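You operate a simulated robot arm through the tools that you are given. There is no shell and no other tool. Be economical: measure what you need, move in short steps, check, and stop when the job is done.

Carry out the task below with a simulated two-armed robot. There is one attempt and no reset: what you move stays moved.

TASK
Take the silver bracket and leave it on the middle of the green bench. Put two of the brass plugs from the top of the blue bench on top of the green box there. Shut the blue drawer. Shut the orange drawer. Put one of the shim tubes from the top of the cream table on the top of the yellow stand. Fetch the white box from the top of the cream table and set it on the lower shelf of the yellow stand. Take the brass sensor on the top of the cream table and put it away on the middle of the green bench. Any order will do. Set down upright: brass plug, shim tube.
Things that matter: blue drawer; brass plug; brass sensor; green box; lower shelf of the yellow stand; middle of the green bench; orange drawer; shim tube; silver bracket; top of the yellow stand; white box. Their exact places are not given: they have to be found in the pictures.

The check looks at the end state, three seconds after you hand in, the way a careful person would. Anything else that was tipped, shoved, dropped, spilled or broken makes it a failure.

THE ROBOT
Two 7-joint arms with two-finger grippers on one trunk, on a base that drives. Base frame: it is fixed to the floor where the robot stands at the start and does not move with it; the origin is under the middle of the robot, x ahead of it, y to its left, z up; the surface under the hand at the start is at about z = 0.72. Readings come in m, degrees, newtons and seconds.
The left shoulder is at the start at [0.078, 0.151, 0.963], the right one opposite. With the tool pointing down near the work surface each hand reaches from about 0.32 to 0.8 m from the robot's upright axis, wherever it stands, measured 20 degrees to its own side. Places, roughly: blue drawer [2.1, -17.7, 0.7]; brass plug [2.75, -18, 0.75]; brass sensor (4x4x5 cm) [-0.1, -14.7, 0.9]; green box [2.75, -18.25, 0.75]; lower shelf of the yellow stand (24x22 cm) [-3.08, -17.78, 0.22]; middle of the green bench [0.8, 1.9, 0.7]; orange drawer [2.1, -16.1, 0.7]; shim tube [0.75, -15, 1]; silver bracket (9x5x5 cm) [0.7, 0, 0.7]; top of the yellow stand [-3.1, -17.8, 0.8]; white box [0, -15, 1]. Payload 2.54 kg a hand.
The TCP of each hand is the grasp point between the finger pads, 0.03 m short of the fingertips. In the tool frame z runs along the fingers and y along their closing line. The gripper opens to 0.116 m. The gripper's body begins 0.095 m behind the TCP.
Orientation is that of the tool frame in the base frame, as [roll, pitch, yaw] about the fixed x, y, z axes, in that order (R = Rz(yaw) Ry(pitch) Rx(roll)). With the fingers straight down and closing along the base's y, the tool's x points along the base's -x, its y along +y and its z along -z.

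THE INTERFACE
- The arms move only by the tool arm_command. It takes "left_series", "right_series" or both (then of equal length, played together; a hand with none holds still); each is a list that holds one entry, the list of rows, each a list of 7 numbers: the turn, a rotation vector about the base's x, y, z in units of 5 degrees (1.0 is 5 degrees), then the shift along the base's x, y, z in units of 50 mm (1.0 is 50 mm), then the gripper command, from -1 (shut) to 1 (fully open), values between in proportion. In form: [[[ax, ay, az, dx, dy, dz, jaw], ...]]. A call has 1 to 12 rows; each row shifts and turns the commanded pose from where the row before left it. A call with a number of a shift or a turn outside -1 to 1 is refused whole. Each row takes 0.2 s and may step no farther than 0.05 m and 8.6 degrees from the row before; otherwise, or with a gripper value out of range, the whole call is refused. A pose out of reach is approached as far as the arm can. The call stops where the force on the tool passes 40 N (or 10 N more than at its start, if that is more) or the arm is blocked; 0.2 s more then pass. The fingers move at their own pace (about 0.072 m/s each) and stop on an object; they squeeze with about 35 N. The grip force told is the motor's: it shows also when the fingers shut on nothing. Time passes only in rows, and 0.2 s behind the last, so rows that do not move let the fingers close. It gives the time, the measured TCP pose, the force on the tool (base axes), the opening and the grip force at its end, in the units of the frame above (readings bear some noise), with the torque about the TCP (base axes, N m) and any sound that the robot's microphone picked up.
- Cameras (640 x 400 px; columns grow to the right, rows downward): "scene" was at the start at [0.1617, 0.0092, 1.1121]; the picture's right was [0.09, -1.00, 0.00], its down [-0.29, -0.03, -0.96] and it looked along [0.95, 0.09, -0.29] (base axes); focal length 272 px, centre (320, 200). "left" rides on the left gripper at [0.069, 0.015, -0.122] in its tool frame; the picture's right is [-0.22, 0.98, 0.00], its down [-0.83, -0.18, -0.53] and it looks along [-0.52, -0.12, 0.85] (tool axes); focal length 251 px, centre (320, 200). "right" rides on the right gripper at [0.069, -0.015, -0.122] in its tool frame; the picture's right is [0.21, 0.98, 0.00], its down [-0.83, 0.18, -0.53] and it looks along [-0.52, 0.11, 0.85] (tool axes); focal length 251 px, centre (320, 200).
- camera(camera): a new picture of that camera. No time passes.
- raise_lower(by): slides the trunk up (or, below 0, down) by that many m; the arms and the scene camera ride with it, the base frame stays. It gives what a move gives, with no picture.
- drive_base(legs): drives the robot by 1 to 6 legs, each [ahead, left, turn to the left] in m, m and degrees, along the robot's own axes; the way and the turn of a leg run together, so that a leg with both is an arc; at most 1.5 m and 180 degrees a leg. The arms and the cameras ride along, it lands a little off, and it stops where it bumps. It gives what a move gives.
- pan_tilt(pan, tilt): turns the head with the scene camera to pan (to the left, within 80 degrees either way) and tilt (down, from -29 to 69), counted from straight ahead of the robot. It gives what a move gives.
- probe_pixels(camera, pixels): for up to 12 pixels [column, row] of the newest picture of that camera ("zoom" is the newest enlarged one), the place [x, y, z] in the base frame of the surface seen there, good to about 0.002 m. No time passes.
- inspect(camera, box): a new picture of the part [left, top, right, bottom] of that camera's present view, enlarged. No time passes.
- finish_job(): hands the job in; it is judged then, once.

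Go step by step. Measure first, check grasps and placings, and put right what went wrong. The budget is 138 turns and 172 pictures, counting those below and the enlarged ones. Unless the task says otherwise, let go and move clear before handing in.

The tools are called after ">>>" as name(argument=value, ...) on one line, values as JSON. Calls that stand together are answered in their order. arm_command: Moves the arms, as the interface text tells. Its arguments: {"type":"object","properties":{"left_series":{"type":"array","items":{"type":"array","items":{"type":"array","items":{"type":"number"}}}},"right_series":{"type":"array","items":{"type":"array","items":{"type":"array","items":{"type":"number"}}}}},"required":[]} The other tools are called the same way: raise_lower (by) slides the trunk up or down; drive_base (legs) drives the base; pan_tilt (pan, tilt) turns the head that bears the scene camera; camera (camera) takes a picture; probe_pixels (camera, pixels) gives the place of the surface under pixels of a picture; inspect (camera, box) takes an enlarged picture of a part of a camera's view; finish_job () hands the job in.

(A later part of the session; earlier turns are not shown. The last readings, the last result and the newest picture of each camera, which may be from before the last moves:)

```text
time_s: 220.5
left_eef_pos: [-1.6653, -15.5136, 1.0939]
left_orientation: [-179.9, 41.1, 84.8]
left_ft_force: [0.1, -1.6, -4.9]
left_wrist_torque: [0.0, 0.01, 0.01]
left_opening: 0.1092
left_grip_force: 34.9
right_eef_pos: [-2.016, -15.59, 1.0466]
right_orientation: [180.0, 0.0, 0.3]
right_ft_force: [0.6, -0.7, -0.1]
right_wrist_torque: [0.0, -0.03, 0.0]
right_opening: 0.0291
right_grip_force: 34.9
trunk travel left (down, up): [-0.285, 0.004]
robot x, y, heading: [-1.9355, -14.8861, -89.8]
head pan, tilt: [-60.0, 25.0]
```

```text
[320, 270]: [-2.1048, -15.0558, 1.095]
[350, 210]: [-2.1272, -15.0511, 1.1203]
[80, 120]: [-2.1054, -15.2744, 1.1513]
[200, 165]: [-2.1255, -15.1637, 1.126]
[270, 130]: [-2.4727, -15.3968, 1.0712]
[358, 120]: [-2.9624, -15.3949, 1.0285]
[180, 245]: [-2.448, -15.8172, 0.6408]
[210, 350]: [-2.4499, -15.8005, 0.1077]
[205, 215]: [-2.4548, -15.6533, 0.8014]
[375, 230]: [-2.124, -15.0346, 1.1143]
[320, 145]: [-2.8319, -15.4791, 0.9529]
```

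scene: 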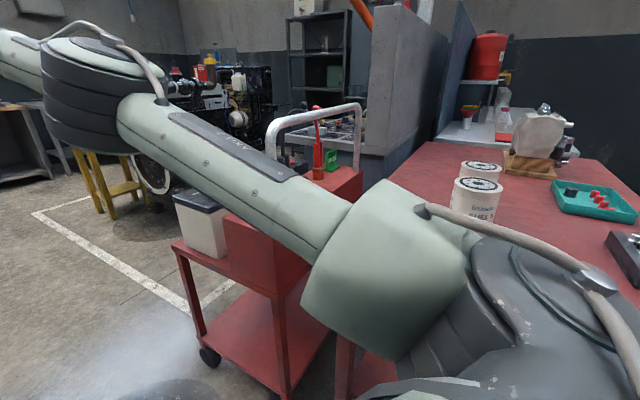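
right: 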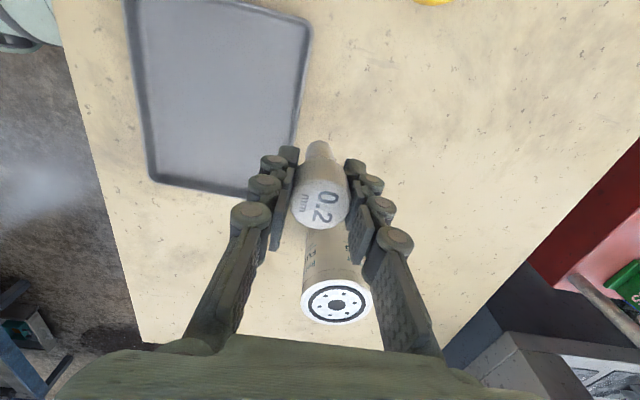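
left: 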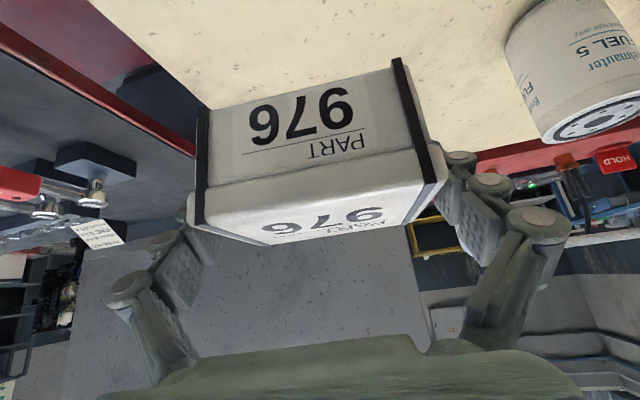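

Clear: left elbow at -1.5 against the pillar's -1.35, right arm at -2.2 against the cart's -2.44. I'll shift 5 cm right and drive ahead.

>>> drive_base(legs=[[0, -0.05, 0], [1.45, 0, 0]])

>>> pan_tilt(pan=-40, tilt=25)

>>> camera(camera="scene")

```text
time_s: 228.4
left_eef_pos: [-1.7212, -16.9466, 1.0947]
left_orientation: [-180.0, 41.2, 84.3]
left_ft_force: [0.2, 0.7, -4.5]
left_wrist_torque: [0.03, -0.03, 0.0]
left_opening: 0.1091
left_grip_force: 35.3
right_eef_pos: [-2.0722, -17.0209, 1.0455]
right_orientation: [-179.9, 0.0, -0.2]
right_ft_force: [0.0, -0.1, -0.2]
right_wrist_torque: [0.0, -0.01, 0.0]
right_opening: 0.0295
right_grip_force: 35.2
trunk travel left (down, up): [-0.285, 0.004]
robot x, y, heading: [-1.9813, -16.3162, -90.1]
head pan, tilt: [-60.0, 25.0]
```

```text
time_s: 229.2
left_eef_pos: [-1.7192, -16.9464, 1.0937]
left_orientation: [-179.9, 41.3, 84.4]
left_ft_force: [-0.5, 0.4, -4.3]
left_wrist_torque: [0.01, 0.0, 0.01]
left_opening: 0.1092
left_grip_force: 35.0
right_eef_pos: [-2.0729, -17.02, 1.0452]
right_orientation: [-180.0, 0.0, -0.3]
right_ft_force: [0.2, 0.4, -0.8]
right_wrist_torque: [0.01, 0.0, 0.01]
right_opening: 0.0291
right_grip_force: 35.0
trunk travel left (down, up): [-0.285, 0.004]
robot x, y, heading: [-1.9845, -16.3227, -90.0]
head pan, tilt: [-40.0, 25.0]
```

```text
116 pictures are left
```

scene: 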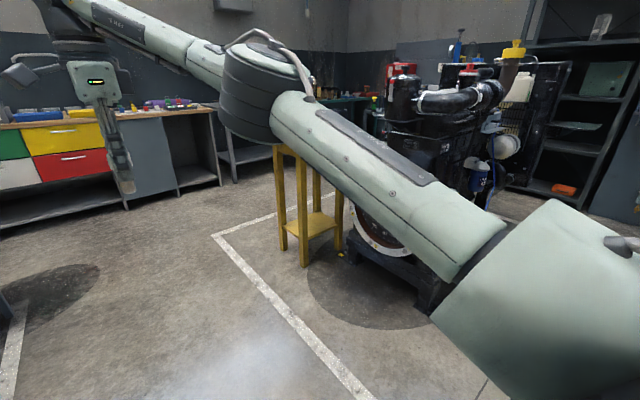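

The yellow stand is at (310,210), with an engine beside it at (400,200). I'll measure both before approaching.

>>> probe_pixels(camera="scene", pixels=[[305, 265], [283, 247], [316, 225], [340, 250], [300, 155], [380, 245], [430, 300], [350, 262], [440, 275], [215, 235], [285, 150]])

>>> inspect(camera="scene", box=[220, 130, 440, 310])

```text
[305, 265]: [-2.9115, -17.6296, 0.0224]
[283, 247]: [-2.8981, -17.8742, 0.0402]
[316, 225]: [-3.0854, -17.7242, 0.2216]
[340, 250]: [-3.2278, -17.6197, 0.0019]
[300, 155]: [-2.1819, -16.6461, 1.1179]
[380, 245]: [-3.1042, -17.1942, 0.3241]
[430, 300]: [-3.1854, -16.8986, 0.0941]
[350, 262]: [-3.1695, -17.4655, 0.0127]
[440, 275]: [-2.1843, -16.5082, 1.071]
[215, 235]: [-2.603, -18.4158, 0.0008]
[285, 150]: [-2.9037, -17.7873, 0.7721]
```

```text
2.22 times, centred on (330, 220) of scene
```

zoom: 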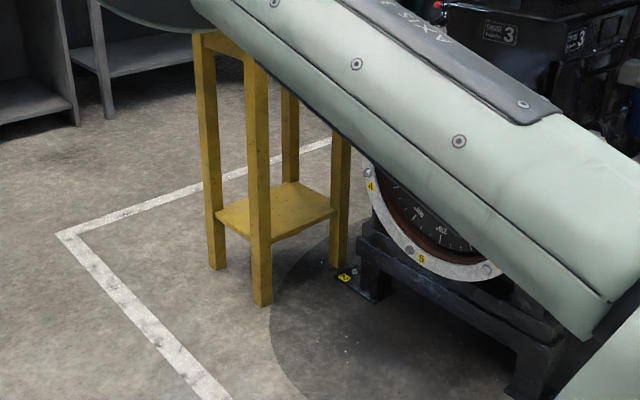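

The stand's open side faces +x (legs at (-2.91,-17.63) and (-2.90,-17.9)), shelf z≈0.22. I'll drive ahead and turn right to face it from the +x side.

>>> drive_base(legs=[[1.25, 0, 0], [0, 0, -90]])

>>> pan_tilt(pan=0, tilt=30)

>>> camera(camera="scene")

```text
time_s: 234.4
left_eef_pos: [-1.6965, -18.0284, 1.0888]
left_orientation: [179.9, 40.3, 86.3]
left_ft_force: [0.6, 0.0, -4.9]
left_wrist_torque: [0.02, -0.02, 0.01]
left_opening: 0.1092
left_grip_force: 34.4
right_eef_pos: [-2.0507, -18.1127, 1.0487]
right_orientation: [179.9, -0.2, 1.3]
right_ft_force: [-0.8, 0.0, -0.1]
right_wrist_torque: [0.0, -0.02, 0.03]
right_opening: 0.0293
right_grip_force: 35.2
trunk travel left (down, up): [-0.285, 0.004]
robot x, y, heading: [-1.9741, -17.4079, -88.7]
head pan, tilt: [-40.0, 25.0]
stopped in leg 1: the robot was blocked; the commanded pose is now the measured one
```

```text
time_s: 235.4
left_eef_pos: [-1.6962, -18.0306, 1.0896]
left_orientation: [179.9, 40.6, 86.1]
left_ft_force: [0.8, -0.3, -4.1]
left_wrist_torque: [0.03, 0.0, 0.0]
left_opening: 0.1093
left_grip_force: 35.1
right_eef_pos: [-2.0513, -18.1114, 1.0465]
right_orientation: [179.8, -0.3, 1.1]
right_ft_force: [-0.1, 1.0, 0.1]
right_wrist_torque: [0.01, 0.0, 0.03]
right_opening: 0.029
right_grip_force: 35.6
trunk travel left (down, up): [-0.285, 0.004]
robot x, y, heading: [-1.9759, -17.4091, -89.1]
head pan, tilt: [0.0, 30.0]
```

```text
114 pictures are left
```

scene: 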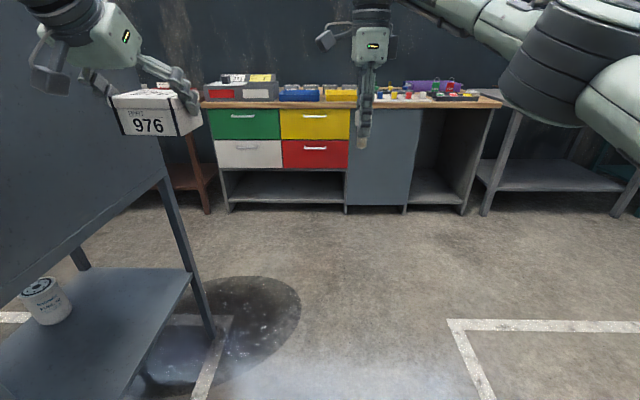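

Blocked again on the left by the gray rack. I'll look there.

>>> pan_tilt(pan=65, tilt=25)

>>> camera(camera="scene")

```text
time_s: 236.8
left_eef_pos: [-1.696, -18.0299, 1.0894]
left_orientation: [180.0, 40.5, 86.2]
left_ft_force: [0.0, -0.2, -5.4]
left_wrist_torque: [-0.01, -0.01, 0.02]
left_opening: 0.1092
left_grip_force: 35.4
right_eef_pos: [-2.0504, -18.1112, 1.0474]
right_orientation: [179.8, 0.0, 1.2]
right_ft_force: [-0.5, 0.5, -0.1]
right_wrist_torque: [0.0, 0.01, -0.01]
right_opening: 0.0294
right_grip_force: 34.9
trunk travel left (down, up): [-0.285, 0.004]
robot x, y, heading: [-1.9782, -17.4077, -88.9]
head pan, tilt: [65.0, 25.0]
```

```text
113 pictures are left
```

scene: 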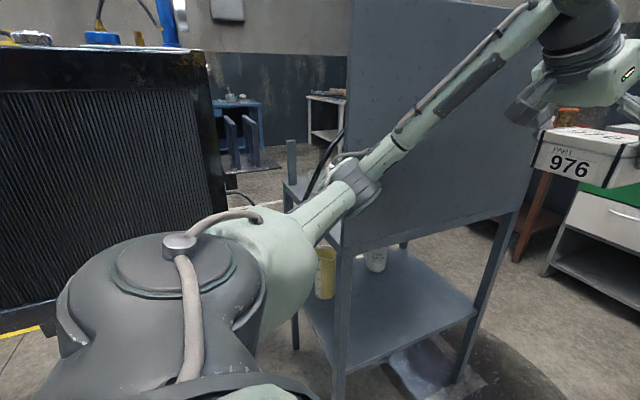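

The left elbow touches the rack's post. I'll slide right to free it, then draw both hands back.

>>> drive_base(legs=[[0, -0.2, 0]])

>>> arm_command(left_series=[[[0, 0, 0, -0.2, 0.9, 0, -1], [0, 0, 0, -0.2, 0.9, 0, -1], [0, 0, 0, -0.2, 0.9, 0, -1], [0, 0, 0, 0, 0, 0, -1], [0, 0, 0, 0, 0, 0, -1], [0, 0, 0, 0, 0, 0, -1]]], right_series=[[[0, 0, 0, -0.2, 0.9, 0, -1], [0, 0, 0, -0.2, 0.9, 0, -1], [0, 0, 0, -0.2, 0.9, 0, -1], [0, 0, 0, -0.2, 0.9, 0, -1], [0, 0, 0, -0.2, 0.9, 0, -1], [0, 0, 0, 0, 0, 0, -1]]])

>>> camera(camera="scene")

```text
time_s: 239.4
left_eef_pos: [-1.8957, -18.0377, 1.0852]
left_orientation: [-179.9, 40.1, 86.3]
left_ft_force: [-0.6, 0.8, -4.5]
left_wrist_torque: [-0.04, 0.0, -0.01]
left_opening: 0.1095
left_grip_force: 34.9
right_eef_pos: [-2.2499, -18.1186, 1.0445]
right_orientation: [-180.0, 0.0, 1.1]
right_ft_force: [-0.6, 0.3, -1.0]
right_wrist_torque: [0.01, -0.02, 0.0]
right_opening: 0.0289
right_grip_force: 35.2
trunk travel left (down, up): [-0.285, 0.004]
robot x, y, heading: [-2.1779, -17.4111, -89.1]
head pan, tilt: [65.0, 25.0]
```

```text
time_s: 240.8
left_eef_pos: [-1.928, -17.9022, 1.0822]
left_orientation: [-179.8, 40.2, 86.2]
left_ft_force: [0.4, -0.5, -4.6]
left_wrist_torque: [-0.02, 0.0, -0.01]
left_opening: 0.109
left_grip_force: 34.7
right_eef_pos: [-2.3015, -17.8937, 1.0474]
right_orientation: [-179.9, 0.0, 1.0]
right_ft_force: [-0.2, 0.1, -0.7]
right_wrist_torque: [-0.02, 0.0, -0.01]
right_opening: 0.0289
right_grip_force: 34.9
trunk travel left (down, up): [-0.285, 0.004]
robot x, y, heading: [-2.1766, -17.4139, -88.6]
head pan, tilt: [65.0, 25.0]
```

```text
112 pictures are left
```

scene: 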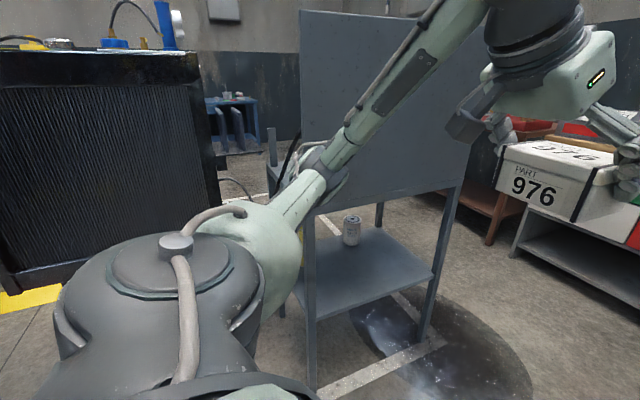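

Everything on the rack still stands. I'll turn right to face the stand.

>>> drive_base(legs=[[0, 0, -91]])

>>> pan_tilt(pan=10, tilt=35)

>>> camera(camera="scene")

```text
time_s: 245.1
left_eef_pos: [-2.6652, -17.662, 1.0828]
left_orientation: [-179.8, 40.1, -3.9]
left_ft_force: [0.6, -0.5, -4.6]
left_wrist_torque: [-0.01, -0.01, -0.01]
left_opening: 0.1093
left_grip_force: 34.8
right_eef_pos: [-2.657, -17.2888, 1.0476]
right_orientation: [-179.8, 0.0, -89.1]
right_ft_force: [-0.3, -0.6, 0.2]
right_wrist_torque: [-0.01, -0.01, -0.01]
right_opening: 0.0289
right_grip_force: 34.9
trunk travel left (down, up): [-0.285, 0.004]
robot x, y, heading: [-2.1794, -17.4142, -179.0]
head pan, tilt: [65.0, 25.0]
```

```text
time_s: 246.3
left_eef_pos: [-2.6655, -17.662, 1.0825]
left_orientation: [-179.8, 40.2, -3.8]
left_ft_force: [0.3, 0.2, -5.3]
left_wrist_torque: [-0.03, 0.0, 0.01]
left_opening: 0.1091
left_grip_force: 35.3
right_eef_pos: [-2.6573, -17.2895, 1.0473]
right_orientation: [-179.9, 0.0, -89.1]
right_ft_force: [0.8, -0.8, -0.6]
right_wrist_torque: [0.0, -0.01, -0.01]
right_opening: 0.0289
right_grip_force: 34.9
trunk travel left (down, up): [-0.285, 0.004]
robot x, y, heading: [-2.1761, -17.4126, -179.1]
head pan, tilt: [10.0, 35.0]
```

```text
111 pictures are left
```

scene: 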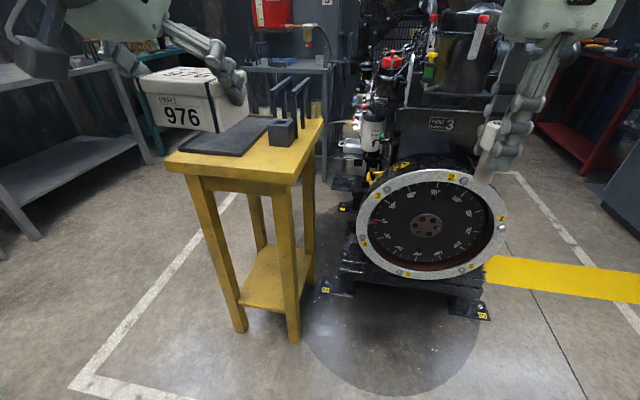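

The stand now shows clearly, with a dark mat and a navy fixture on its top. I'll measure legs, shelf and top.

>>> probe_pixels(camera="scene", pixels=[[170, 165], [292, 180], [322, 120], [240, 325], [293, 338], [243, 300], [285, 305], [270, 260], [230, 175], [275, 170], [230, 155], [309, 265]])

>>> inspect(camera="scene", box=[140, 60, 340, 185])

>>> inspect(camera="scene", box=[180, 170, 340, 350])

```text
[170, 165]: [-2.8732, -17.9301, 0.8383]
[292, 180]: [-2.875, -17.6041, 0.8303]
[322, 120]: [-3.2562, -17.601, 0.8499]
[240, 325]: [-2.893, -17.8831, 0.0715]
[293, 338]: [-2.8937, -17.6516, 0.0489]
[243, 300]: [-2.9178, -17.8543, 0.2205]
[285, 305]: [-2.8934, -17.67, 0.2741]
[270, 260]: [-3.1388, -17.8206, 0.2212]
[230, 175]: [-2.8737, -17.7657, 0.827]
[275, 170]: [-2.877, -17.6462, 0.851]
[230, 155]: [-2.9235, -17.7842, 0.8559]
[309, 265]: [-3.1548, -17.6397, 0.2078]
```

```text
3.20 times, centred on (240, 122) of scene
```

zoom: 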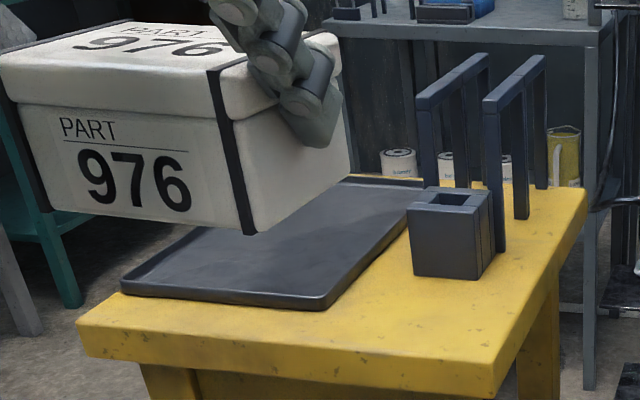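

```text
2.22 times, centred on (260, 260) of scene
```

zoom: 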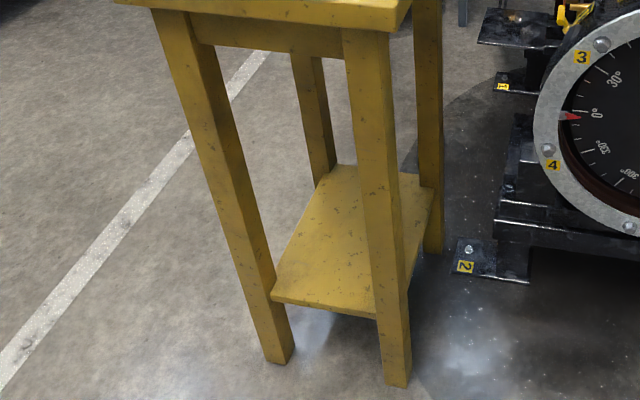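

Stand top z≈0.852 (x -2.87…-3.26, y -17.60…-17.935), shelf z≈0.221, leg gap ~0.19 m centred near y=-17.77. I'll line up sideways, lower the trunk, and keep the right hand high.

>>> drive_base(legs=[[0, 0.15, -0.9]])

>>> raise_lower(by=-0.28)

>>> arm_command(left_series=[[[0, 0, 0.38, 0, 0.1, -0.9, -1], [0, 0, 0.38, 0, 0.1, -0.9, -1], [0, 0, 0, 0, 0, -0.9, -1], [0, 0, 0, 0, 0, -0.9, -1], [0, 0, 0, 0, 0, -0.9, -1], [0, 0, 0, 0, 0, -0.9, -1], [0, 0, 0, 0, 0, -0.9, -1], [0, 0, 0, 0, 0, -0.9, -1], [0, 0, 0, 0, 0, 0, -1]]], right_series=[[[0, 0, 0, 0, 0, 0.8, -1], [0, 0, 0, 0, 0, 0.8, -1], [0, 0, 0, 0, 0, 0.8, -1], [0, 0, 0, 0, 0, 0.8, -1], [0, 0, 0, 0, 0, 0.8, -1], [0, 0, 0, 0, 0, 0.8, -1], [0, 0, 0, 0, 0, 0, -1], [0, 0, 0, 0, 0, 0, -1], [0, 0, 0, 0, 0, 0, -1]]])

>>> camera(camera="scene")

```text
time_s: 248.4
left_eef_pos: [-2.6664, -17.8077, 1.0824]
left_orientation: [-179.8, 40.2, -4.5]
left_ft_force: [1.1, -0.2, -5.0]
left_wrist_torque: [0.04, 0.0, -0.02]
left_opening: 0.1091
left_grip_force: 35.1
right_eef_pos: [-2.6541, -17.4348, 1.0475]
right_orientation: [-179.9, 0.0, -89.6]
right_ft_force: [0.0, -0.3, -0.7]
right_wrist_torque: [-0.02, -0.01, -0.05]
right_opening: 0.0293
right_grip_force: 35.3
trunk travel left (down, up): [-0.285, 0.004]
robot x, y, heading: [-2.1755, -17.5609, -179.6]
head pan, tilt: [10.0, 35.0]
```

```text
time_s: 251.2
left_eef_pos: [-2.6676, -17.8064, 0.8034]
left_orientation: [-179.8, 40.2, -4.6]
left_ft_force: [1.1, 0.5, -5.3]
left_wrist_torque: [0.0, -0.06, 0.01]
left_opening: 0.1091
left_grip_force: 34.8
right_eef_pos: [-2.6554, -17.4327, 0.7668]
right_orientation: [-179.9, -0.1, -89.6]
right_ft_force: [0.3, -0.1, -0.1]
right_wrist_torque: [0.02, 0.01, -0.01]
right_opening: 0.0294
right_grip_force: 34.9
trunk travel left (down, up): [-0.005, 0.284]
robot x, y, heading: [-2.1803, -17.5614, -179.7]
head pan, tilt: [10.0, 35.0]
```

```text
time_s: 253.2
left_eef_pos: [-2.6685, -17.7933, 0.4421]
left_orientation: [-179.7, 40.2, -0.7]
left_ft_force: [-0.5, 0.0, -5.1]
left_wrist_torque: [0.06, -0.02, 0.02]
left_opening: 0.1091
left_grip_force: 35.6
right_eef_pos: [-2.6537, -17.4347, 1.007]
right_orientation: [-179.9, 0.0, -89.7]
right_ft_force: [-0.5, 0.5, -0.3]
right_wrist_torque: [-0.06, -0.01, 0.0]
right_opening: 0.0295
right_grip_force: 34.9
trunk travel left (down, up): [-0.005, 0.284]
robot x, y, heading: [-2.1785, -17.5632, -179.9]
head pan, tilt: [10.0, 35.0]
```

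```text
108 pictures are left
```

scene: 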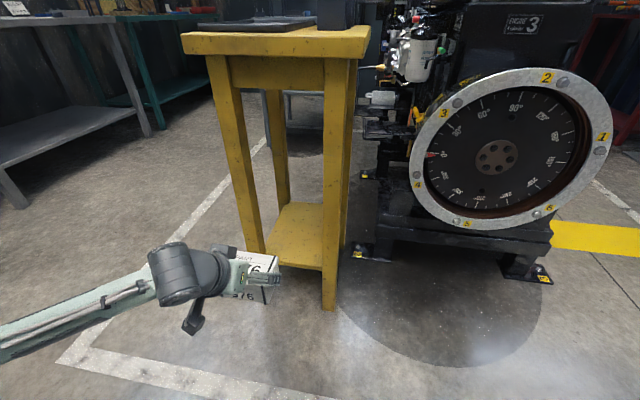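

The hand is low in front of the stand. I'll measure the gap's inner edges, the apron and the shelf edge from here.

>>> probe_pixels(camera="scene", pixels=[[245, 180], [238, 180], [250, 200], [326, 200], [326, 260], [290, 86], [300, 264], [310, 268], [280, 205], [318, 205], [265, 140], [336, 290]])

>>> inspect(camera="scene", box=[200, 60, 380, 320])

>>> camera(camera="left")

```text
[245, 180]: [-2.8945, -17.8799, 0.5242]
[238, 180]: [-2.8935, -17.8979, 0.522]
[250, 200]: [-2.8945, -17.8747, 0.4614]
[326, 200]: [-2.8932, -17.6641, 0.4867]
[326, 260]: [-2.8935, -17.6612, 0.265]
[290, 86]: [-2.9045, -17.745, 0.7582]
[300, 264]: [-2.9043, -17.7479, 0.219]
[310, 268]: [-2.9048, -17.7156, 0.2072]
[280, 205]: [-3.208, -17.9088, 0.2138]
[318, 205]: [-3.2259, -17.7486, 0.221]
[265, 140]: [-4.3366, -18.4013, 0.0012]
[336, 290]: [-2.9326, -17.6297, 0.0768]
```

```text
1.54 times, centred on (290, 190) of scene
```

zoom: 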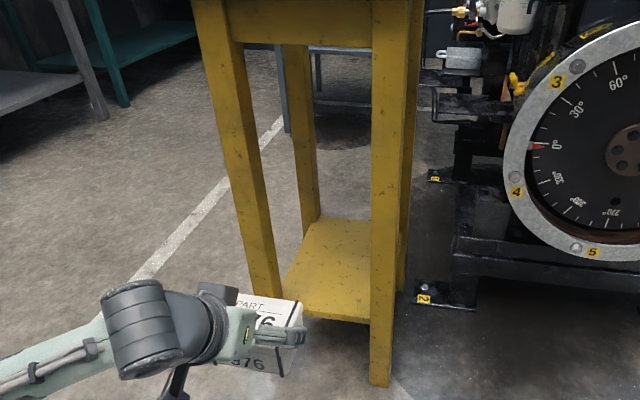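

```text
106 pictures are left
```

left: 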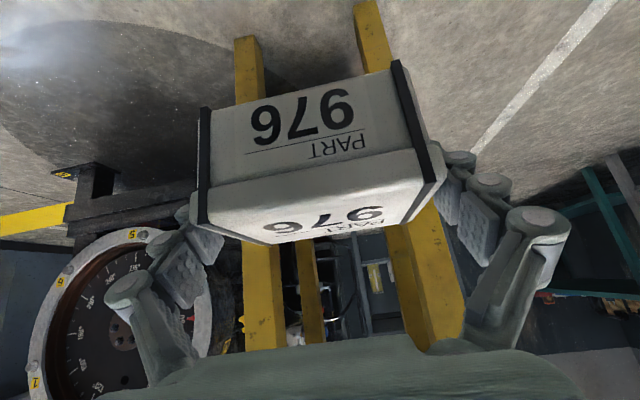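

Gap is y -17.868…-17.664 (centre -17.766), apron bottom z≈0.75. I'll centre the hand, lower to z=0.31 and extend a bit.

>>> arm_command(left_series=[[[0, 0, 0.1, 0, 0.27, -0.8, -1], [0, 0, 0, 0, 0.27, -0.8, -1], [0, 0, 0, -0.5, 0, -0.8, -1], [0, 0, 0, -0.7, 0, -0.25, -1], [0, 0, 0, -0.8, 0, 0, -1], [0, 0, 0, 0, 0, 0, -1]]])

>>> drive_base(legs=[[0.1, 0, 0]])

>>> camera(camera="left")

>>> camera(camera="scene")

```text
time_s: 254.7
left_eef_pos: [-2.7673, -17.7697, 0.31]
left_orientation: [-179.7, 40.1, -0.2]
left_ft_force: [0.1, 0.4, -4.7]
left_wrist_torque: [-0.03, -0.02, -0.02]
left_opening: 0.109
left_grip_force: 35.2
right_eef_pos: [-2.654, -17.434, 1.0076]
right_orientation: [-179.9, 0.0, -89.7]
right_ft_force: [0.3, -0.2, -0.5]
right_wrist_torque: [0.02, -0.06, 0.01]
right_opening: 0.0297
right_grip_force: 35.6
trunk travel left (down, up): [-0.005, 0.284]
robot x, y, heading: [-2.1761, -17.5632, -179.7]
head pan, tilt: [10.0, 35.0]
```

```text
time_s: 255.8
left_eef_pos: [-2.8677, -17.7704, 0.3107]
left_orientation: [-179.8, 40.1, -0.3]
left_ft_force: [-0.4, -0.8, -4.5]
left_wrist_torque: [0.0, -0.02, -0.02]
left_opening: 0.1091
left_grip_force: 34.3
right_eef_pos: [-2.7526, -17.4335, 1.006]
right_orientation: [-180.0, 0.0, -89.8]
right_ft_force: [0.6, 0.4, -0.5]
right_wrist_torque: [0.03, 0.04, 0.01]
right_opening: 0.0293
right_grip_force: 34.6
trunk travel left (down, up): [-0.005, 0.284]
robot x, y, heading: [-2.277, -17.567, -180.0]
head pan, tilt: [10.0, 35.0]
```

```text
105 pictures are left
```

left: 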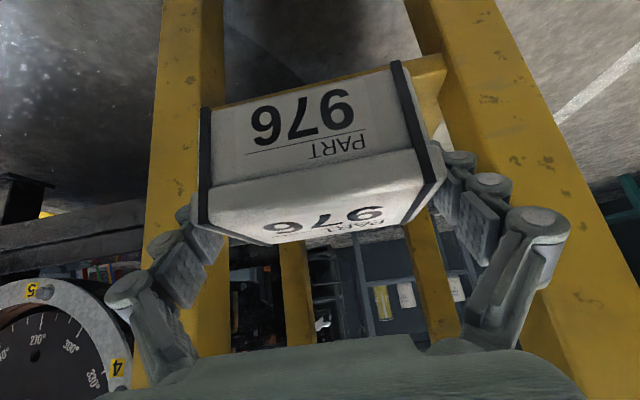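

```text
104 pictures are left
```

scene: 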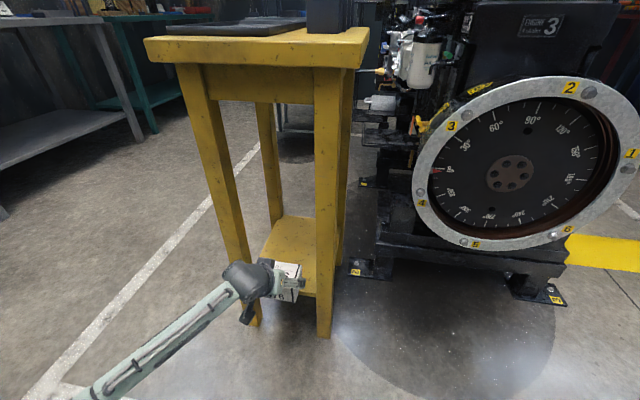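

Box lies between the legs. I'll check the knuckles' width against the gap by probing.

>>> probe_pixels(camera="left", pixels=[[112, 285], [564, 235], [150, 240], [500, 190], [470, 163], [220, 120], [455, 110], [162, 150], [210, 60]])

```text
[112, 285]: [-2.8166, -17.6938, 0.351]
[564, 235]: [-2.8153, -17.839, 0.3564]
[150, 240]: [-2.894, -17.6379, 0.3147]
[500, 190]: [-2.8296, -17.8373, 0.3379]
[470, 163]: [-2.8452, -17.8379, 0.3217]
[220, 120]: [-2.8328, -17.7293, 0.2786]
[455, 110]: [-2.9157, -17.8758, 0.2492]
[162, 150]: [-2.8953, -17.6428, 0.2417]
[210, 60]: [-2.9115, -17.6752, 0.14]
```

The hand spans y -17.84…-17.69, about 2.8 cm free on each side. I'll drive ahead 17 cm.

>>> drive_base(legs=[[0.09, 0, 0], [0.08, 0, 0]])

>>> camera(camera="left")

>>> camera(camera="scene")

```text
time_s: 257.6
left_eef_pos: [-3.0346, -17.7718, 0.3103]
left_orientation: [-179.8, 40.1, -0.2]
left_ft_force: [0.3, 0.3, -4.8]
left_wrist_torque: [0.0, 0.0, -0.02]
left_opening: 0.109
left_grip_force: 35.1
right_eef_pos: [-2.9212, -17.4341, 1.0066]
right_orientation: [-179.9, 0.1, -89.7]
right_ft_force: [-0.3, 0.1, -0.7]
right_wrist_torque: [-0.01, 0.01, 0.01]
right_opening: 0.0293
right_grip_force: 34.8
trunk travel left (down, up): [-0.005, 0.284]
robot x, y, heading: [-2.4424, -17.5646, -179.6]
head pan, tilt: [10.0, 35.0]
```

```text
103 pictures are left
```

left: 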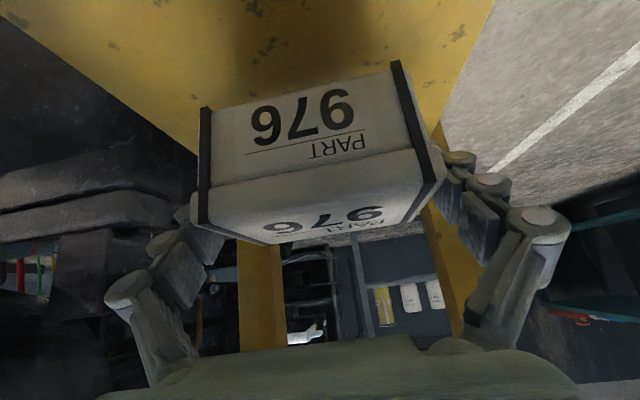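

```text
102 pictures are left
```

scene: 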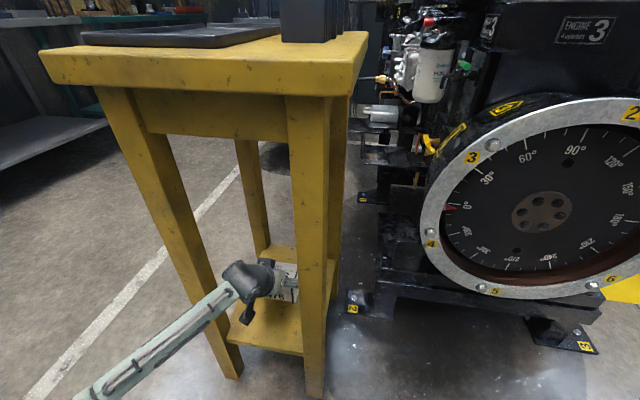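

Inside, over the shelf. I'll go 3 cm deeper and lower to the resting height.

>>> arm_command(left_series=[[[0, 0, 0, -0.6, 0, 0, -1], [0, 0, 0, 0, 0, -0.4, -1], [0, 0, 0, 0, 0, -0.4, -1], [0, 0, 0, 0, 0, -0.12, -1], [0, 0, 0, 0, 0, 0, -1]]])

>>> camera(camera="left")

```text
time_s: 258.8
left_eef_pos: [-3.0642, -17.7706, 0.2629]
left_orientation: [-179.8, 40.1, -0.1]
left_ft_force: [-0.2, 0.6, -5.5]
left_wrist_torque: [-0.01, -0.01, 0.0]
left_opening: 0.1091
left_grip_force: 34.5
right_eef_pos: [-2.9208, -17.4343, 1.0068]
right_orientation: [-179.9, 0.0, -89.7]
right_ft_force: [-0.6, -0.1, 0.0]
right_wrist_torque: [0.01, 0.01, -0.02]
right_opening: 0.0293
right_grip_force: 34.7
trunk travel left (down, up): [-0.005, 0.284]
robot x, y, heading: [-2.4426, -17.5674, -179.7]
head pan, tilt: [10.0, 35.0]
```

```text
101 pictures are left
```

left: 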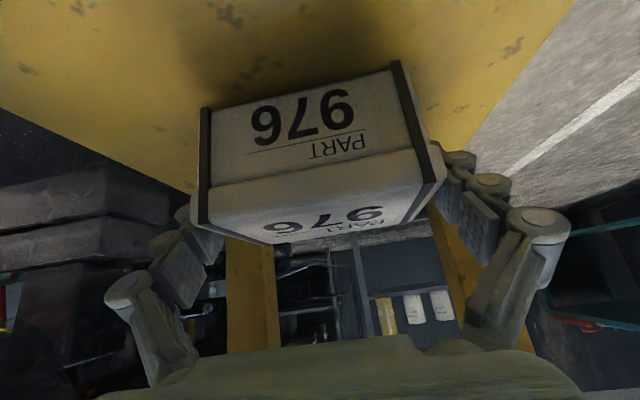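

Check how far the box's underside is from the shelf by probing the front bottom edge.

>>> probe_pixels(camera="left", pixels=[[225, 108], [300, 93], [380, 77], [300, 70], [480, 80], [90, 100]])

```text
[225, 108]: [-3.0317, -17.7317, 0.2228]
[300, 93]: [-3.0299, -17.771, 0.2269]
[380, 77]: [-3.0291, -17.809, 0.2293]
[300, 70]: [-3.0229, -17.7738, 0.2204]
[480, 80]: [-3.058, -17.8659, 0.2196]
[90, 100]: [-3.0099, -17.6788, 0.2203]
```

Nearly resting. I'll lower 3 mm more, open, and withdraw along the finger axis.

>>> arm_command(left_series=[[[0, 0, 0, 0, 0, -0.05, -1], [0, 0, 0, 0, 0, 0, -1]]])

>>> arm_command(left_series=[[[0, 0, 0, 0, 0, 0, 1], [0, 0, 0, 0, 0, 0, 1], [0, 0, 0, 0, 0, 0, 1], [0, 0, 0, 0.1, 0, 0.12, 1], [0, 0, 0, 0.3, 0, 0.36, 1], [0, 0, 0, 0.4, 0, 0.48, 1], [0, 0, 0, 0.5, 0, 0.5, 1], [0, 0, 0, 0, 0, 0, 1]]])

>>> camera(camera="left")

```text
time_s: 259.4
left_eef_pos: [-3.0649, -17.7704, 0.2623]
left_orientation: [-179.7, 40.1, -0.2]
left_ft_force: [0.6, -0.2, -3.6]
left_wrist_torque: [0.0, -0.01, 0.01]
left_opening: 0.1096
left_grip_force: 35.3
right_eef_pos: [-2.9211, -17.4349, 1.0073]
right_orientation: [-179.8, -0.1, -89.7]
right_ft_force: [0.0, -0.2, -0.9]
right_wrist_torque: [0.03, -0.04, 0.0]
right_opening: 0.029
right_grip_force: 34.7
trunk travel left (down, up): [-0.005, 0.284]
robot x, y, heading: [-2.4418, -17.5647, -179.5]
head pan, tilt: [10.0, 35.0]
```

```text
time_s: 261.1
left_eef_pos: [-2.997, -17.7726, 0.3362]
left_orientation: [-179.9, 40.1, -0.2]
left_ft_force: [1.0, -0.2, -0.9]
left_wrist_torque: [0.0, 0.0, -0.01]
left_opening: 0.1161
left_grip_force: 0.0
right_eef_pos: [-2.9194, -17.4344, 1.0075]
right_orientation: [-179.9, 0.0, -89.7]
right_ft_force: [0.2, 0.4, -1.1]
right_wrist_torque: [-0.01, -0.01, -0.01]
right_opening: 0.0289
right_grip_force: 34.8
trunk travel left (down, up): [-0.005, 0.284]
robot x, y, heading: [-2.4437, -17.5671, -179.5]
head pan, tilt: [10.0, 35.0]
```

```text
100 pictures are left
```

left: 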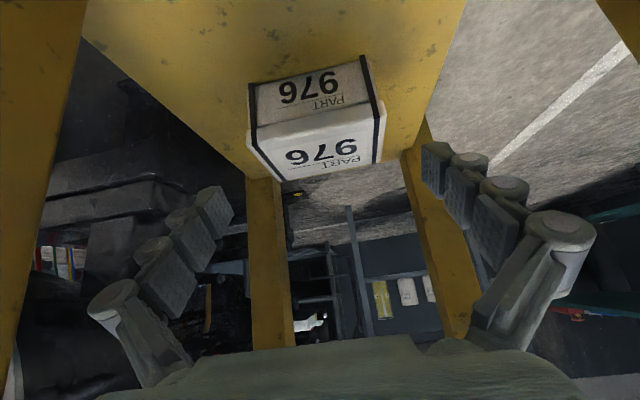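

The box sits on the shelf, upright. I'll narrow the jaws, back the base out, then raise the trunk and look at the stand's top.

>>> arm_command(left_series=[[[0, 0, 0, 0.3, 0, 0.3, 0], [0, 0, 0, 0, 0, 0, 0], [0, 0, 0, 0, 0, 0, 0]]])

>>> drive_base(legs=[[-0.3, 0, 0]])

>>> arm_command(left_series=[[[1, 0, 0, 0, -0.2, 0.9, 0], [0, 0, 0, 0, -0.2, 0.9, 0], [0, 0, 0, 0.5, -0.2, 0.8, 0], [0, 0, 0, 0.5, -0.2, 0.8, 0], [0, 0, 0, 0.5, -0.2, 0.8, 0], [0, 0, 0, 0, 0, 0.9, 0], [0, 0, 0, 0, 0, 0.9, 0], [0, 0, 0, 0, 0, 0, 0]]])

>>> raise_lower(by=0.25)

>>> camera(camera="scene")

```text
time_s: 261.9
left_eef_pos: [-2.9842, -17.7712, 0.3502]
left_orientation: [-179.9, 40.2, -0.2]
left_ft_force: [0.0, 0.0, 0.7]
left_wrist_torque: [0.01, 0.02, 0.02]
left_opening: 0.0576
left_grip_force: 0.2
right_eef_pos: [-2.9198, -17.4347, 1.0072]
right_orientation: [-179.9, 0.0, -89.7]
right_ft_force: [0.0, -0.1, -0.1]
right_wrist_torque: [-0.01, 0.0, 0.03]
right_opening: 0.0293
right_grip_force: 35.3
trunk travel left (down, up): [-0.005, 0.284]
robot x, y, heading: [-2.4444, -17.5636, -179.6]
head pan, tilt: [10.0, 35.0]
```

```text
time_s: 264.0
left_eef_pos: [-2.6799, -17.771, 0.3513]
left_orientation: [-179.8, 40.2, -0.1]
left_ft_force: [0.1, 0.0, -0.6]
left_wrist_torque: [0.02, 0.0, 0.0]
left_opening: 0.0581
left_grip_force: 0.0
right_eef_pos: [-2.6158, -17.4323, 1.008]
right_orientation: [-179.9, 0.0, -89.7]
right_ft_force: [-0.5, 0.6, -0.5]
right_wrist_torque: [-0.01, 0.01, 0.0]
right_opening: 0.0293
right_grip_force: 34.7
trunk travel left (down, up): [-0.005, 0.284]
robot x, y, heading: [-2.1394, -17.5642, -179.9]
head pan, tilt: [10.0, 35.0]
```

```text
time_s: 265.8
left_eef_pos: [-2.6112, -17.8239, 0.644]
left_orientation: [-173.4, 40.0, 4.0]
left_ft_force: [0.2, 1.0, 0.7]
left_wrist_torque: [0.01, -0.01, -0.03]
left_opening: 0.058
left_grip_force: 0.1
left hand out of reach, approached as far as the arm can: row 5
right_eef_pos: [-2.6175, -17.4322, 1.0063]
right_orientation: [-179.9, 0.0, -89.6]
right_ft_force: [0.6, 0.3, -0.4]
right_wrist_torque: [-0.01, 0.0, -0.04]
right_opening: 0.0294
right_grip_force: 34.9
trunk travel left (down, up): [-0.005, 0.284]
robot x, y, heading: [-2.1395, -17.5635, -179.7]
head pan, tilt: [10.0, 35.0]
```

```text
time_s: 268.4
left_eef_pos: [-2.6108, -17.8226, 0.8937]
left_orientation: [-173.3, 40.0, 4.0]
left_ft_force: [-0.5, -0.2, -0.8]
left_wrist_torque: [-0.01, -0.01, -0.01]
left_opening: 0.0579
left_grip_force: 0.0
right_eef_pos: [-2.6165, -17.4326, 1.2568]
right_orientation: [-179.9, -0.1, -89.7]
right_ft_force: [0.9, -0.8, -1.5]
right_wrist_torque: [0.0, 0.02, -0.01]
right_opening: 0.0292
right_grip_force: 35.3
trunk travel left (down, up): [-0.255, 0.034]
robot x, y, heading: [-2.1388, -17.5641, -179.7]
head pan, tilt: [10.0, 35.0]
```

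```text
99 pictures are left
```

scene: 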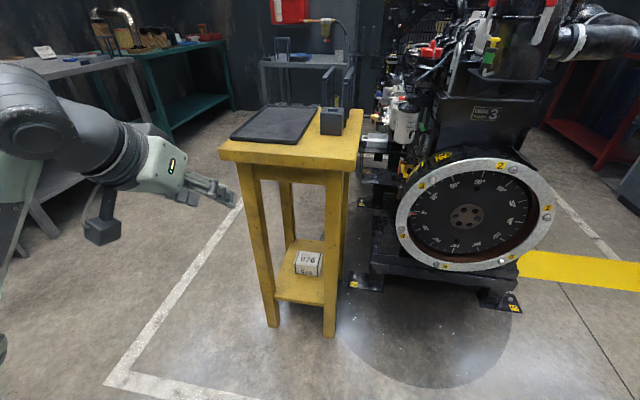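

The box is on the lower shelf (308,265). Now I'll measure free space on the stand's top for the tube.

>>> inspect(camera="scene", box=[200, 60, 380, 180])

>>> probe_pixels(camera="scene", pixels=[[235, 136], [300, 142], [316, 107], [322, 132], [342, 134], [325, 148], [340, 153], [345, 70], [318, 140], [352, 168], [355, 125]])

```text
3.33 times, centred on (290, 120) of scene
```

zoom: 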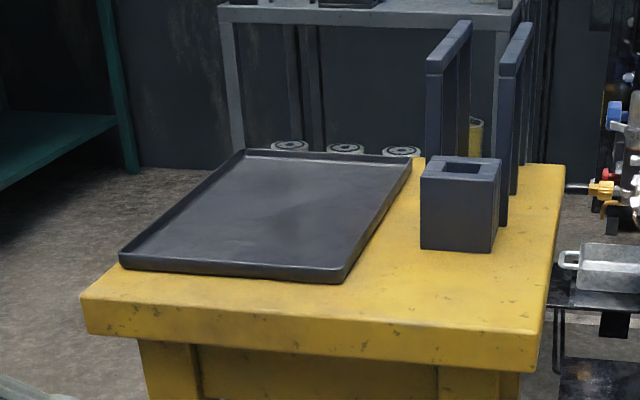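

```text
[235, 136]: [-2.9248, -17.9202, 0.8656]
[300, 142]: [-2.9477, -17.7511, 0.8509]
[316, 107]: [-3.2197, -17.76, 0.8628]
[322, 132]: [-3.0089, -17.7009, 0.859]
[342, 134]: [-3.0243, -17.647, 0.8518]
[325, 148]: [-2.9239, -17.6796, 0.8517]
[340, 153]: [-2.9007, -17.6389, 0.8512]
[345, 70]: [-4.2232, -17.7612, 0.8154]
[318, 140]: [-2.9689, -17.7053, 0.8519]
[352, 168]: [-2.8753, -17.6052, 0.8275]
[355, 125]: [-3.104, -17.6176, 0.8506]
```

Free spot on the yellow top at (-2.93,-17.68), between tray corner and navy block. I'll raise the left hand clear, drive up and bring the tube over.

>>> arm_command(left_series=[[[0, 0, 0, 0, -0.3, 0.9, 0], [0, 0, 0, 0, -0.3, 0.9, 0], [0, 0, 0, 0, -0.3, 0.9, 0], [0, 0, 0, 0, -0.3, 0.9, 0], [0, 0, 0, 0, 0, 0, 0]]])

>>> drive_base(legs=[[0.2, 0.13, 0]])

>>> arm_command(right_series=[[[0, 0, 0, -0.7, -0.7, 0, -1], [0, 0, 0, -0.7, -0.7, 0, -1], [0, 0, 0, -0.7, -0.7, 0, -1], [0, 0, 0, 0, 0, -0.9, -1], [0, 0, 0, 0, 0, -0.9, -1], [0, 0, 0, 0, 0, -0.9, -1], [0, 0, 0, 0, 0, -0.9, -1], [0, 0, 0, 0, 0, 0, -1]]])

>>> camera(camera="scene")

```text
time_s: 269.6
left_eef_pos: [-2.6106, -17.8825, 1.0755]
left_orientation: [-173.3, 40.1, 4.0]
left_ft_force: [0.0, 0.0, 0.0]
left_wrist_torque: [-0.04, -0.03, -0.01]
left_opening: 0.058
left_grip_force: 0.1
right_eef_pos: [-2.6164, -17.4328, 1.2567]
right_orientation: [-179.9, 0.0, -89.8]
right_ft_force: [0.3, -0.1, -1.4]
right_wrist_torque: [-0.04, -0.03, -0.02]
right_opening: 0.0292
right_grip_force: 35.4
trunk travel left (down, up): [-0.255, 0.034]
robot x, y, heading: [-2.144, -17.5598, -179.3]
head pan, tilt: [10.0, 35.0]
```

```text
time_s: 271.5
left_eef_pos: [-2.8071, -18.018, 1.0747]
left_orientation: [-173.2, 40.0, 4.2]
left_ft_force: [-0.3, 0.1, -0.4]
left_wrist_torque: [0.04, 0.02, -0.04]
left_opening: 0.0582
left_grip_force: 0.0
right_eef_pos: [-2.8159, -17.5672, 1.2566]
right_orientation: [-179.9, 0.0, -89.5]
right_ft_force: [-0.2, 0.7, -1.7]
right_wrist_torque: [0.03, 0.02, -0.01]
right_opening: 0.0292
right_grip_force: 34.8
trunk travel left (down, up): [-0.255, 0.034]
robot x, y, heading: [-2.3371, -17.6955, -179.5]
head pan, tilt: [10.0, 35.0]
```

```text
time_s: 273.3
left_eef_pos: [-2.8075, -18.0168, 1.0746]
left_orientation: [-173.3, 40.0, 4.2]
left_ft_force: [0.1, -0.9, 0.1]
left_wrist_torque: [-0.02, 0.0, 0.01]
left_opening: 0.058
left_grip_force: 0.2
right_eef_pos: [-2.8981, -17.6668, 1.0448]
right_orientation: [-180.0, 0.0, -89.5]
right_ft_force: [-0.9, -0.9, -0.6]
right_wrist_torque: [0.01, -0.02, 0.01]
right_opening: 0.0293
right_grip_force: 34.7
right hand out of reach, approached as far as the arm can: row 2, 3
trunk travel left (down, up): [-0.255, 0.034]
robot x, y, heading: [-2.3383, -17.6949, -179.4]
head pan, tilt: [10.0, 35.0]
```

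```text
97 pictures are left
```

scene: 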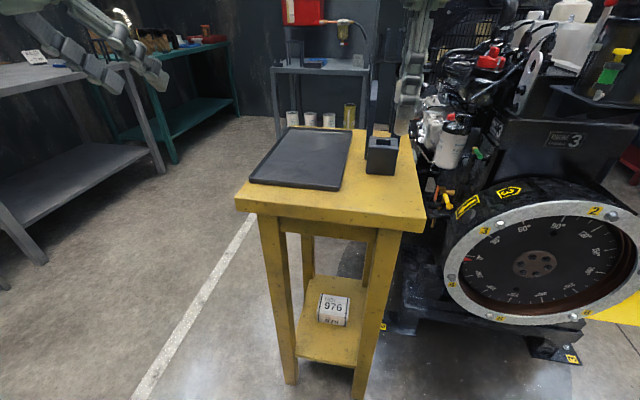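

I'll shift to (-2.93,-17.68), lower near the top and check.

>>> arm_command(right_series=[[[0, 0, 0, 0, 0, -0.8, -1], [0, 0, 0, -0.64, -0.26, -0.5, -1], [0, 0, 0, 0, 0, -0.5, -1], [0, 0, 0, 0, 0, 0, -1]]])

>>> camera(camera="right")

>>> camera(camera="scene")

```text
time_s: 274.3
left_eef_pos: [-2.8074, -18.0168, 1.0761]
left_orientation: [-173.2, 39.9, 4.2]
left_ft_force: [0.3, 0.6, 0.0]
left_wrist_torque: [0.0, 0.01, 0.02]
left_opening: 0.0581
left_grip_force: 0.1
right_eef_pos: [-2.9296, -17.6783, 0.9542]
right_orientation: [-180.0, 0.0, -89.4]
right_ft_force: [0.0, 0.2, -0.6]
right_wrist_torque: [0.01, 0.01, -0.02]
right_opening: 0.0294
right_grip_force: 34.9
trunk travel left (down, up): [-0.255, 0.034]
robot x, y, heading: [-2.3375, -17.6999, -179.4]
head pan, tilt: [10.0, 35.0]
```

```text
96 pictures are left
```

right: 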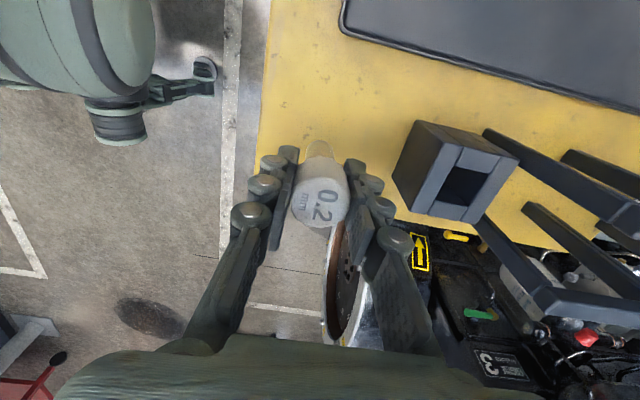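

```text
95 pictures are left
```

scene: 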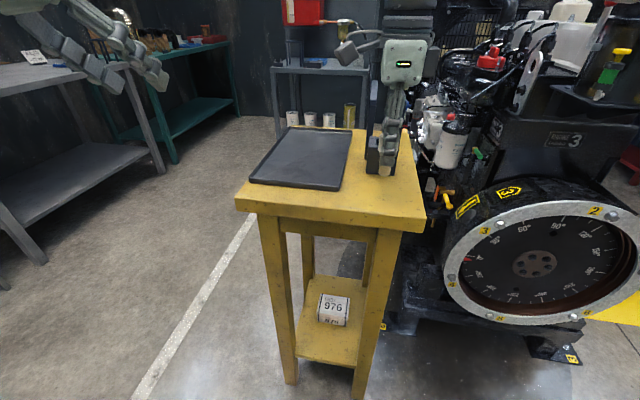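

Clear around. Lower 4.6 cm and check the contact force.

>>> arm_command(right_series=[[[0, 0, 0, 0.1, 0, -0.5, -1], [0, 0, 0, 0, 0, -0.35, -1], [0, 0, 0, 0, 0, -0.07, -1], [0, 0, 0, 0, 0, 0, -1]]])

>>> inspect(camera="scene", box=[330, 110, 450, 210])

```text
time_s: 275.3
left_eef_pos: [-2.8067, -18.0168, 1.0752]
left_orientation: [-173.3, 40.0, 4.2]
left_ft_force: [0.2, 0.4, -0.9]
left_wrist_torque: [-0.02, -0.01, -0.01]
left_opening: 0.0578
left_grip_force: 0.1
right_eef_pos: [-2.9233, -17.6785, 0.908]
right_orientation: [-179.9, 0.0, -89.5]
right_ft_force: [-0.5, -0.3, -1.4]
right_wrist_torque: [0.04, 0.01, -0.02]
right_opening: 0.0291
right_grip_force: 34.3
trunk travel left (down, up): [-0.255, 0.034]
robot x, y, heading: [-2.3362, -17.695, -179.2]
head pan, tilt: [10.0, 35.0]
```

```text
4.00 times, centred on (390, 160) of scene
```

zoom: 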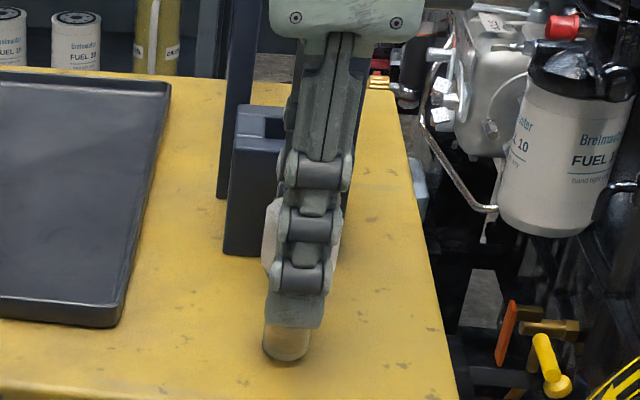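

Tube is at the surface. I'll feel down 2 mm to make sure.

>>> arm_command(right_series=[[[0, 0, 0, 0, 0, -0.02, -1], [0, 0, 0, 0, 0, -0.02, -1], [0, 0, 0, 0, 0, 0, -1]]])

```text
time_s: 276.1
left_eef_pos: [-2.8054, -18.0173, 1.077]
left_orientation: [-173.3, 40.1, 4.2]
left_ft_force: [0.0, 0.0, 0.3]
left_wrist_torque: [0.02, 0.0, 0.01]
left_opening: 0.058
left_grip_force: 0.0
right_eef_pos: [-2.9242, -17.6784, 0.9087]
right_orientation: [180.0, -0.2, -89.3]
right_ft_force: [5.0, 2.3, 16.6]
right_wrist_torque: [0.15, -0.2, -0.01]
right_opening: 0.0291
right_grip_force: 34.6
trunk travel left (down, up): [-0.255, 0.034]
robot x, y, heading: [-2.3396, -17.6937, -179.5]
head pan, tilt: [10.0, 35.0]
```

Contact felt. I'll ease up 1.5 mm, open gently and rise straight up.

>>> arm_command(right_series=[[[0, 0, 0, 0, 0, 0.03, -1], [0, 0, 0, 0, 0, 0, -0.45], [0, 0, 0, 0, 0, 0, -0.3], [0, 0, 0, 0, 0, 0, -0.2], [0, 0, 0, 0, 0, 0, -0.2], [0, 0, 0, 0, 0, 0.4, -0.2], [0, 0, 0, 0, 0, 0.8, -0.2], [0, 0, 0, 0, 0, 0.9, -0.2], [0, 0, 0, 0, 0, 0.9, -0.2], [0, 0, 0, 0, 0, 0, -0.2]]])

>>> inspect(camera="scene", box=[330, 110, 450, 210])

```text
time_s: 278.3
left_eef_pos: [-2.8076, -18.0177, 1.0759]
left_orientation: [-173.3, 40.0, 4.2]
left_ft_force: [0.4, 1.0, -0.2]
left_wrist_torque: [-0.02, -0.04, 0.03]
left_opening: 0.0579
left_grip_force: 0.1
right_eef_pos: [-2.9265, -17.6749, 1.0561]
right_orientation: [-179.9, 0.1, -89.4]
right_ft_force: [-0.1, 0.4, 0.3]
right_wrist_torque: [-0.02, 0.01, 0.0]
right_opening: 0.0463
right_grip_force: 0.1
trunk travel left (down, up): [-0.255, 0.034]
robot x, y, heading: [-2.3391, -17.6962, -179.3]
head pan, tilt: [10.0, 35.0]
```

```text
4.00 times, centred on (390, 160) of scene
```

zoom: 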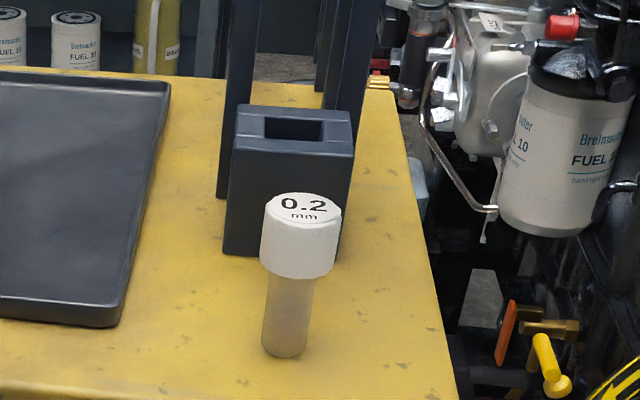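

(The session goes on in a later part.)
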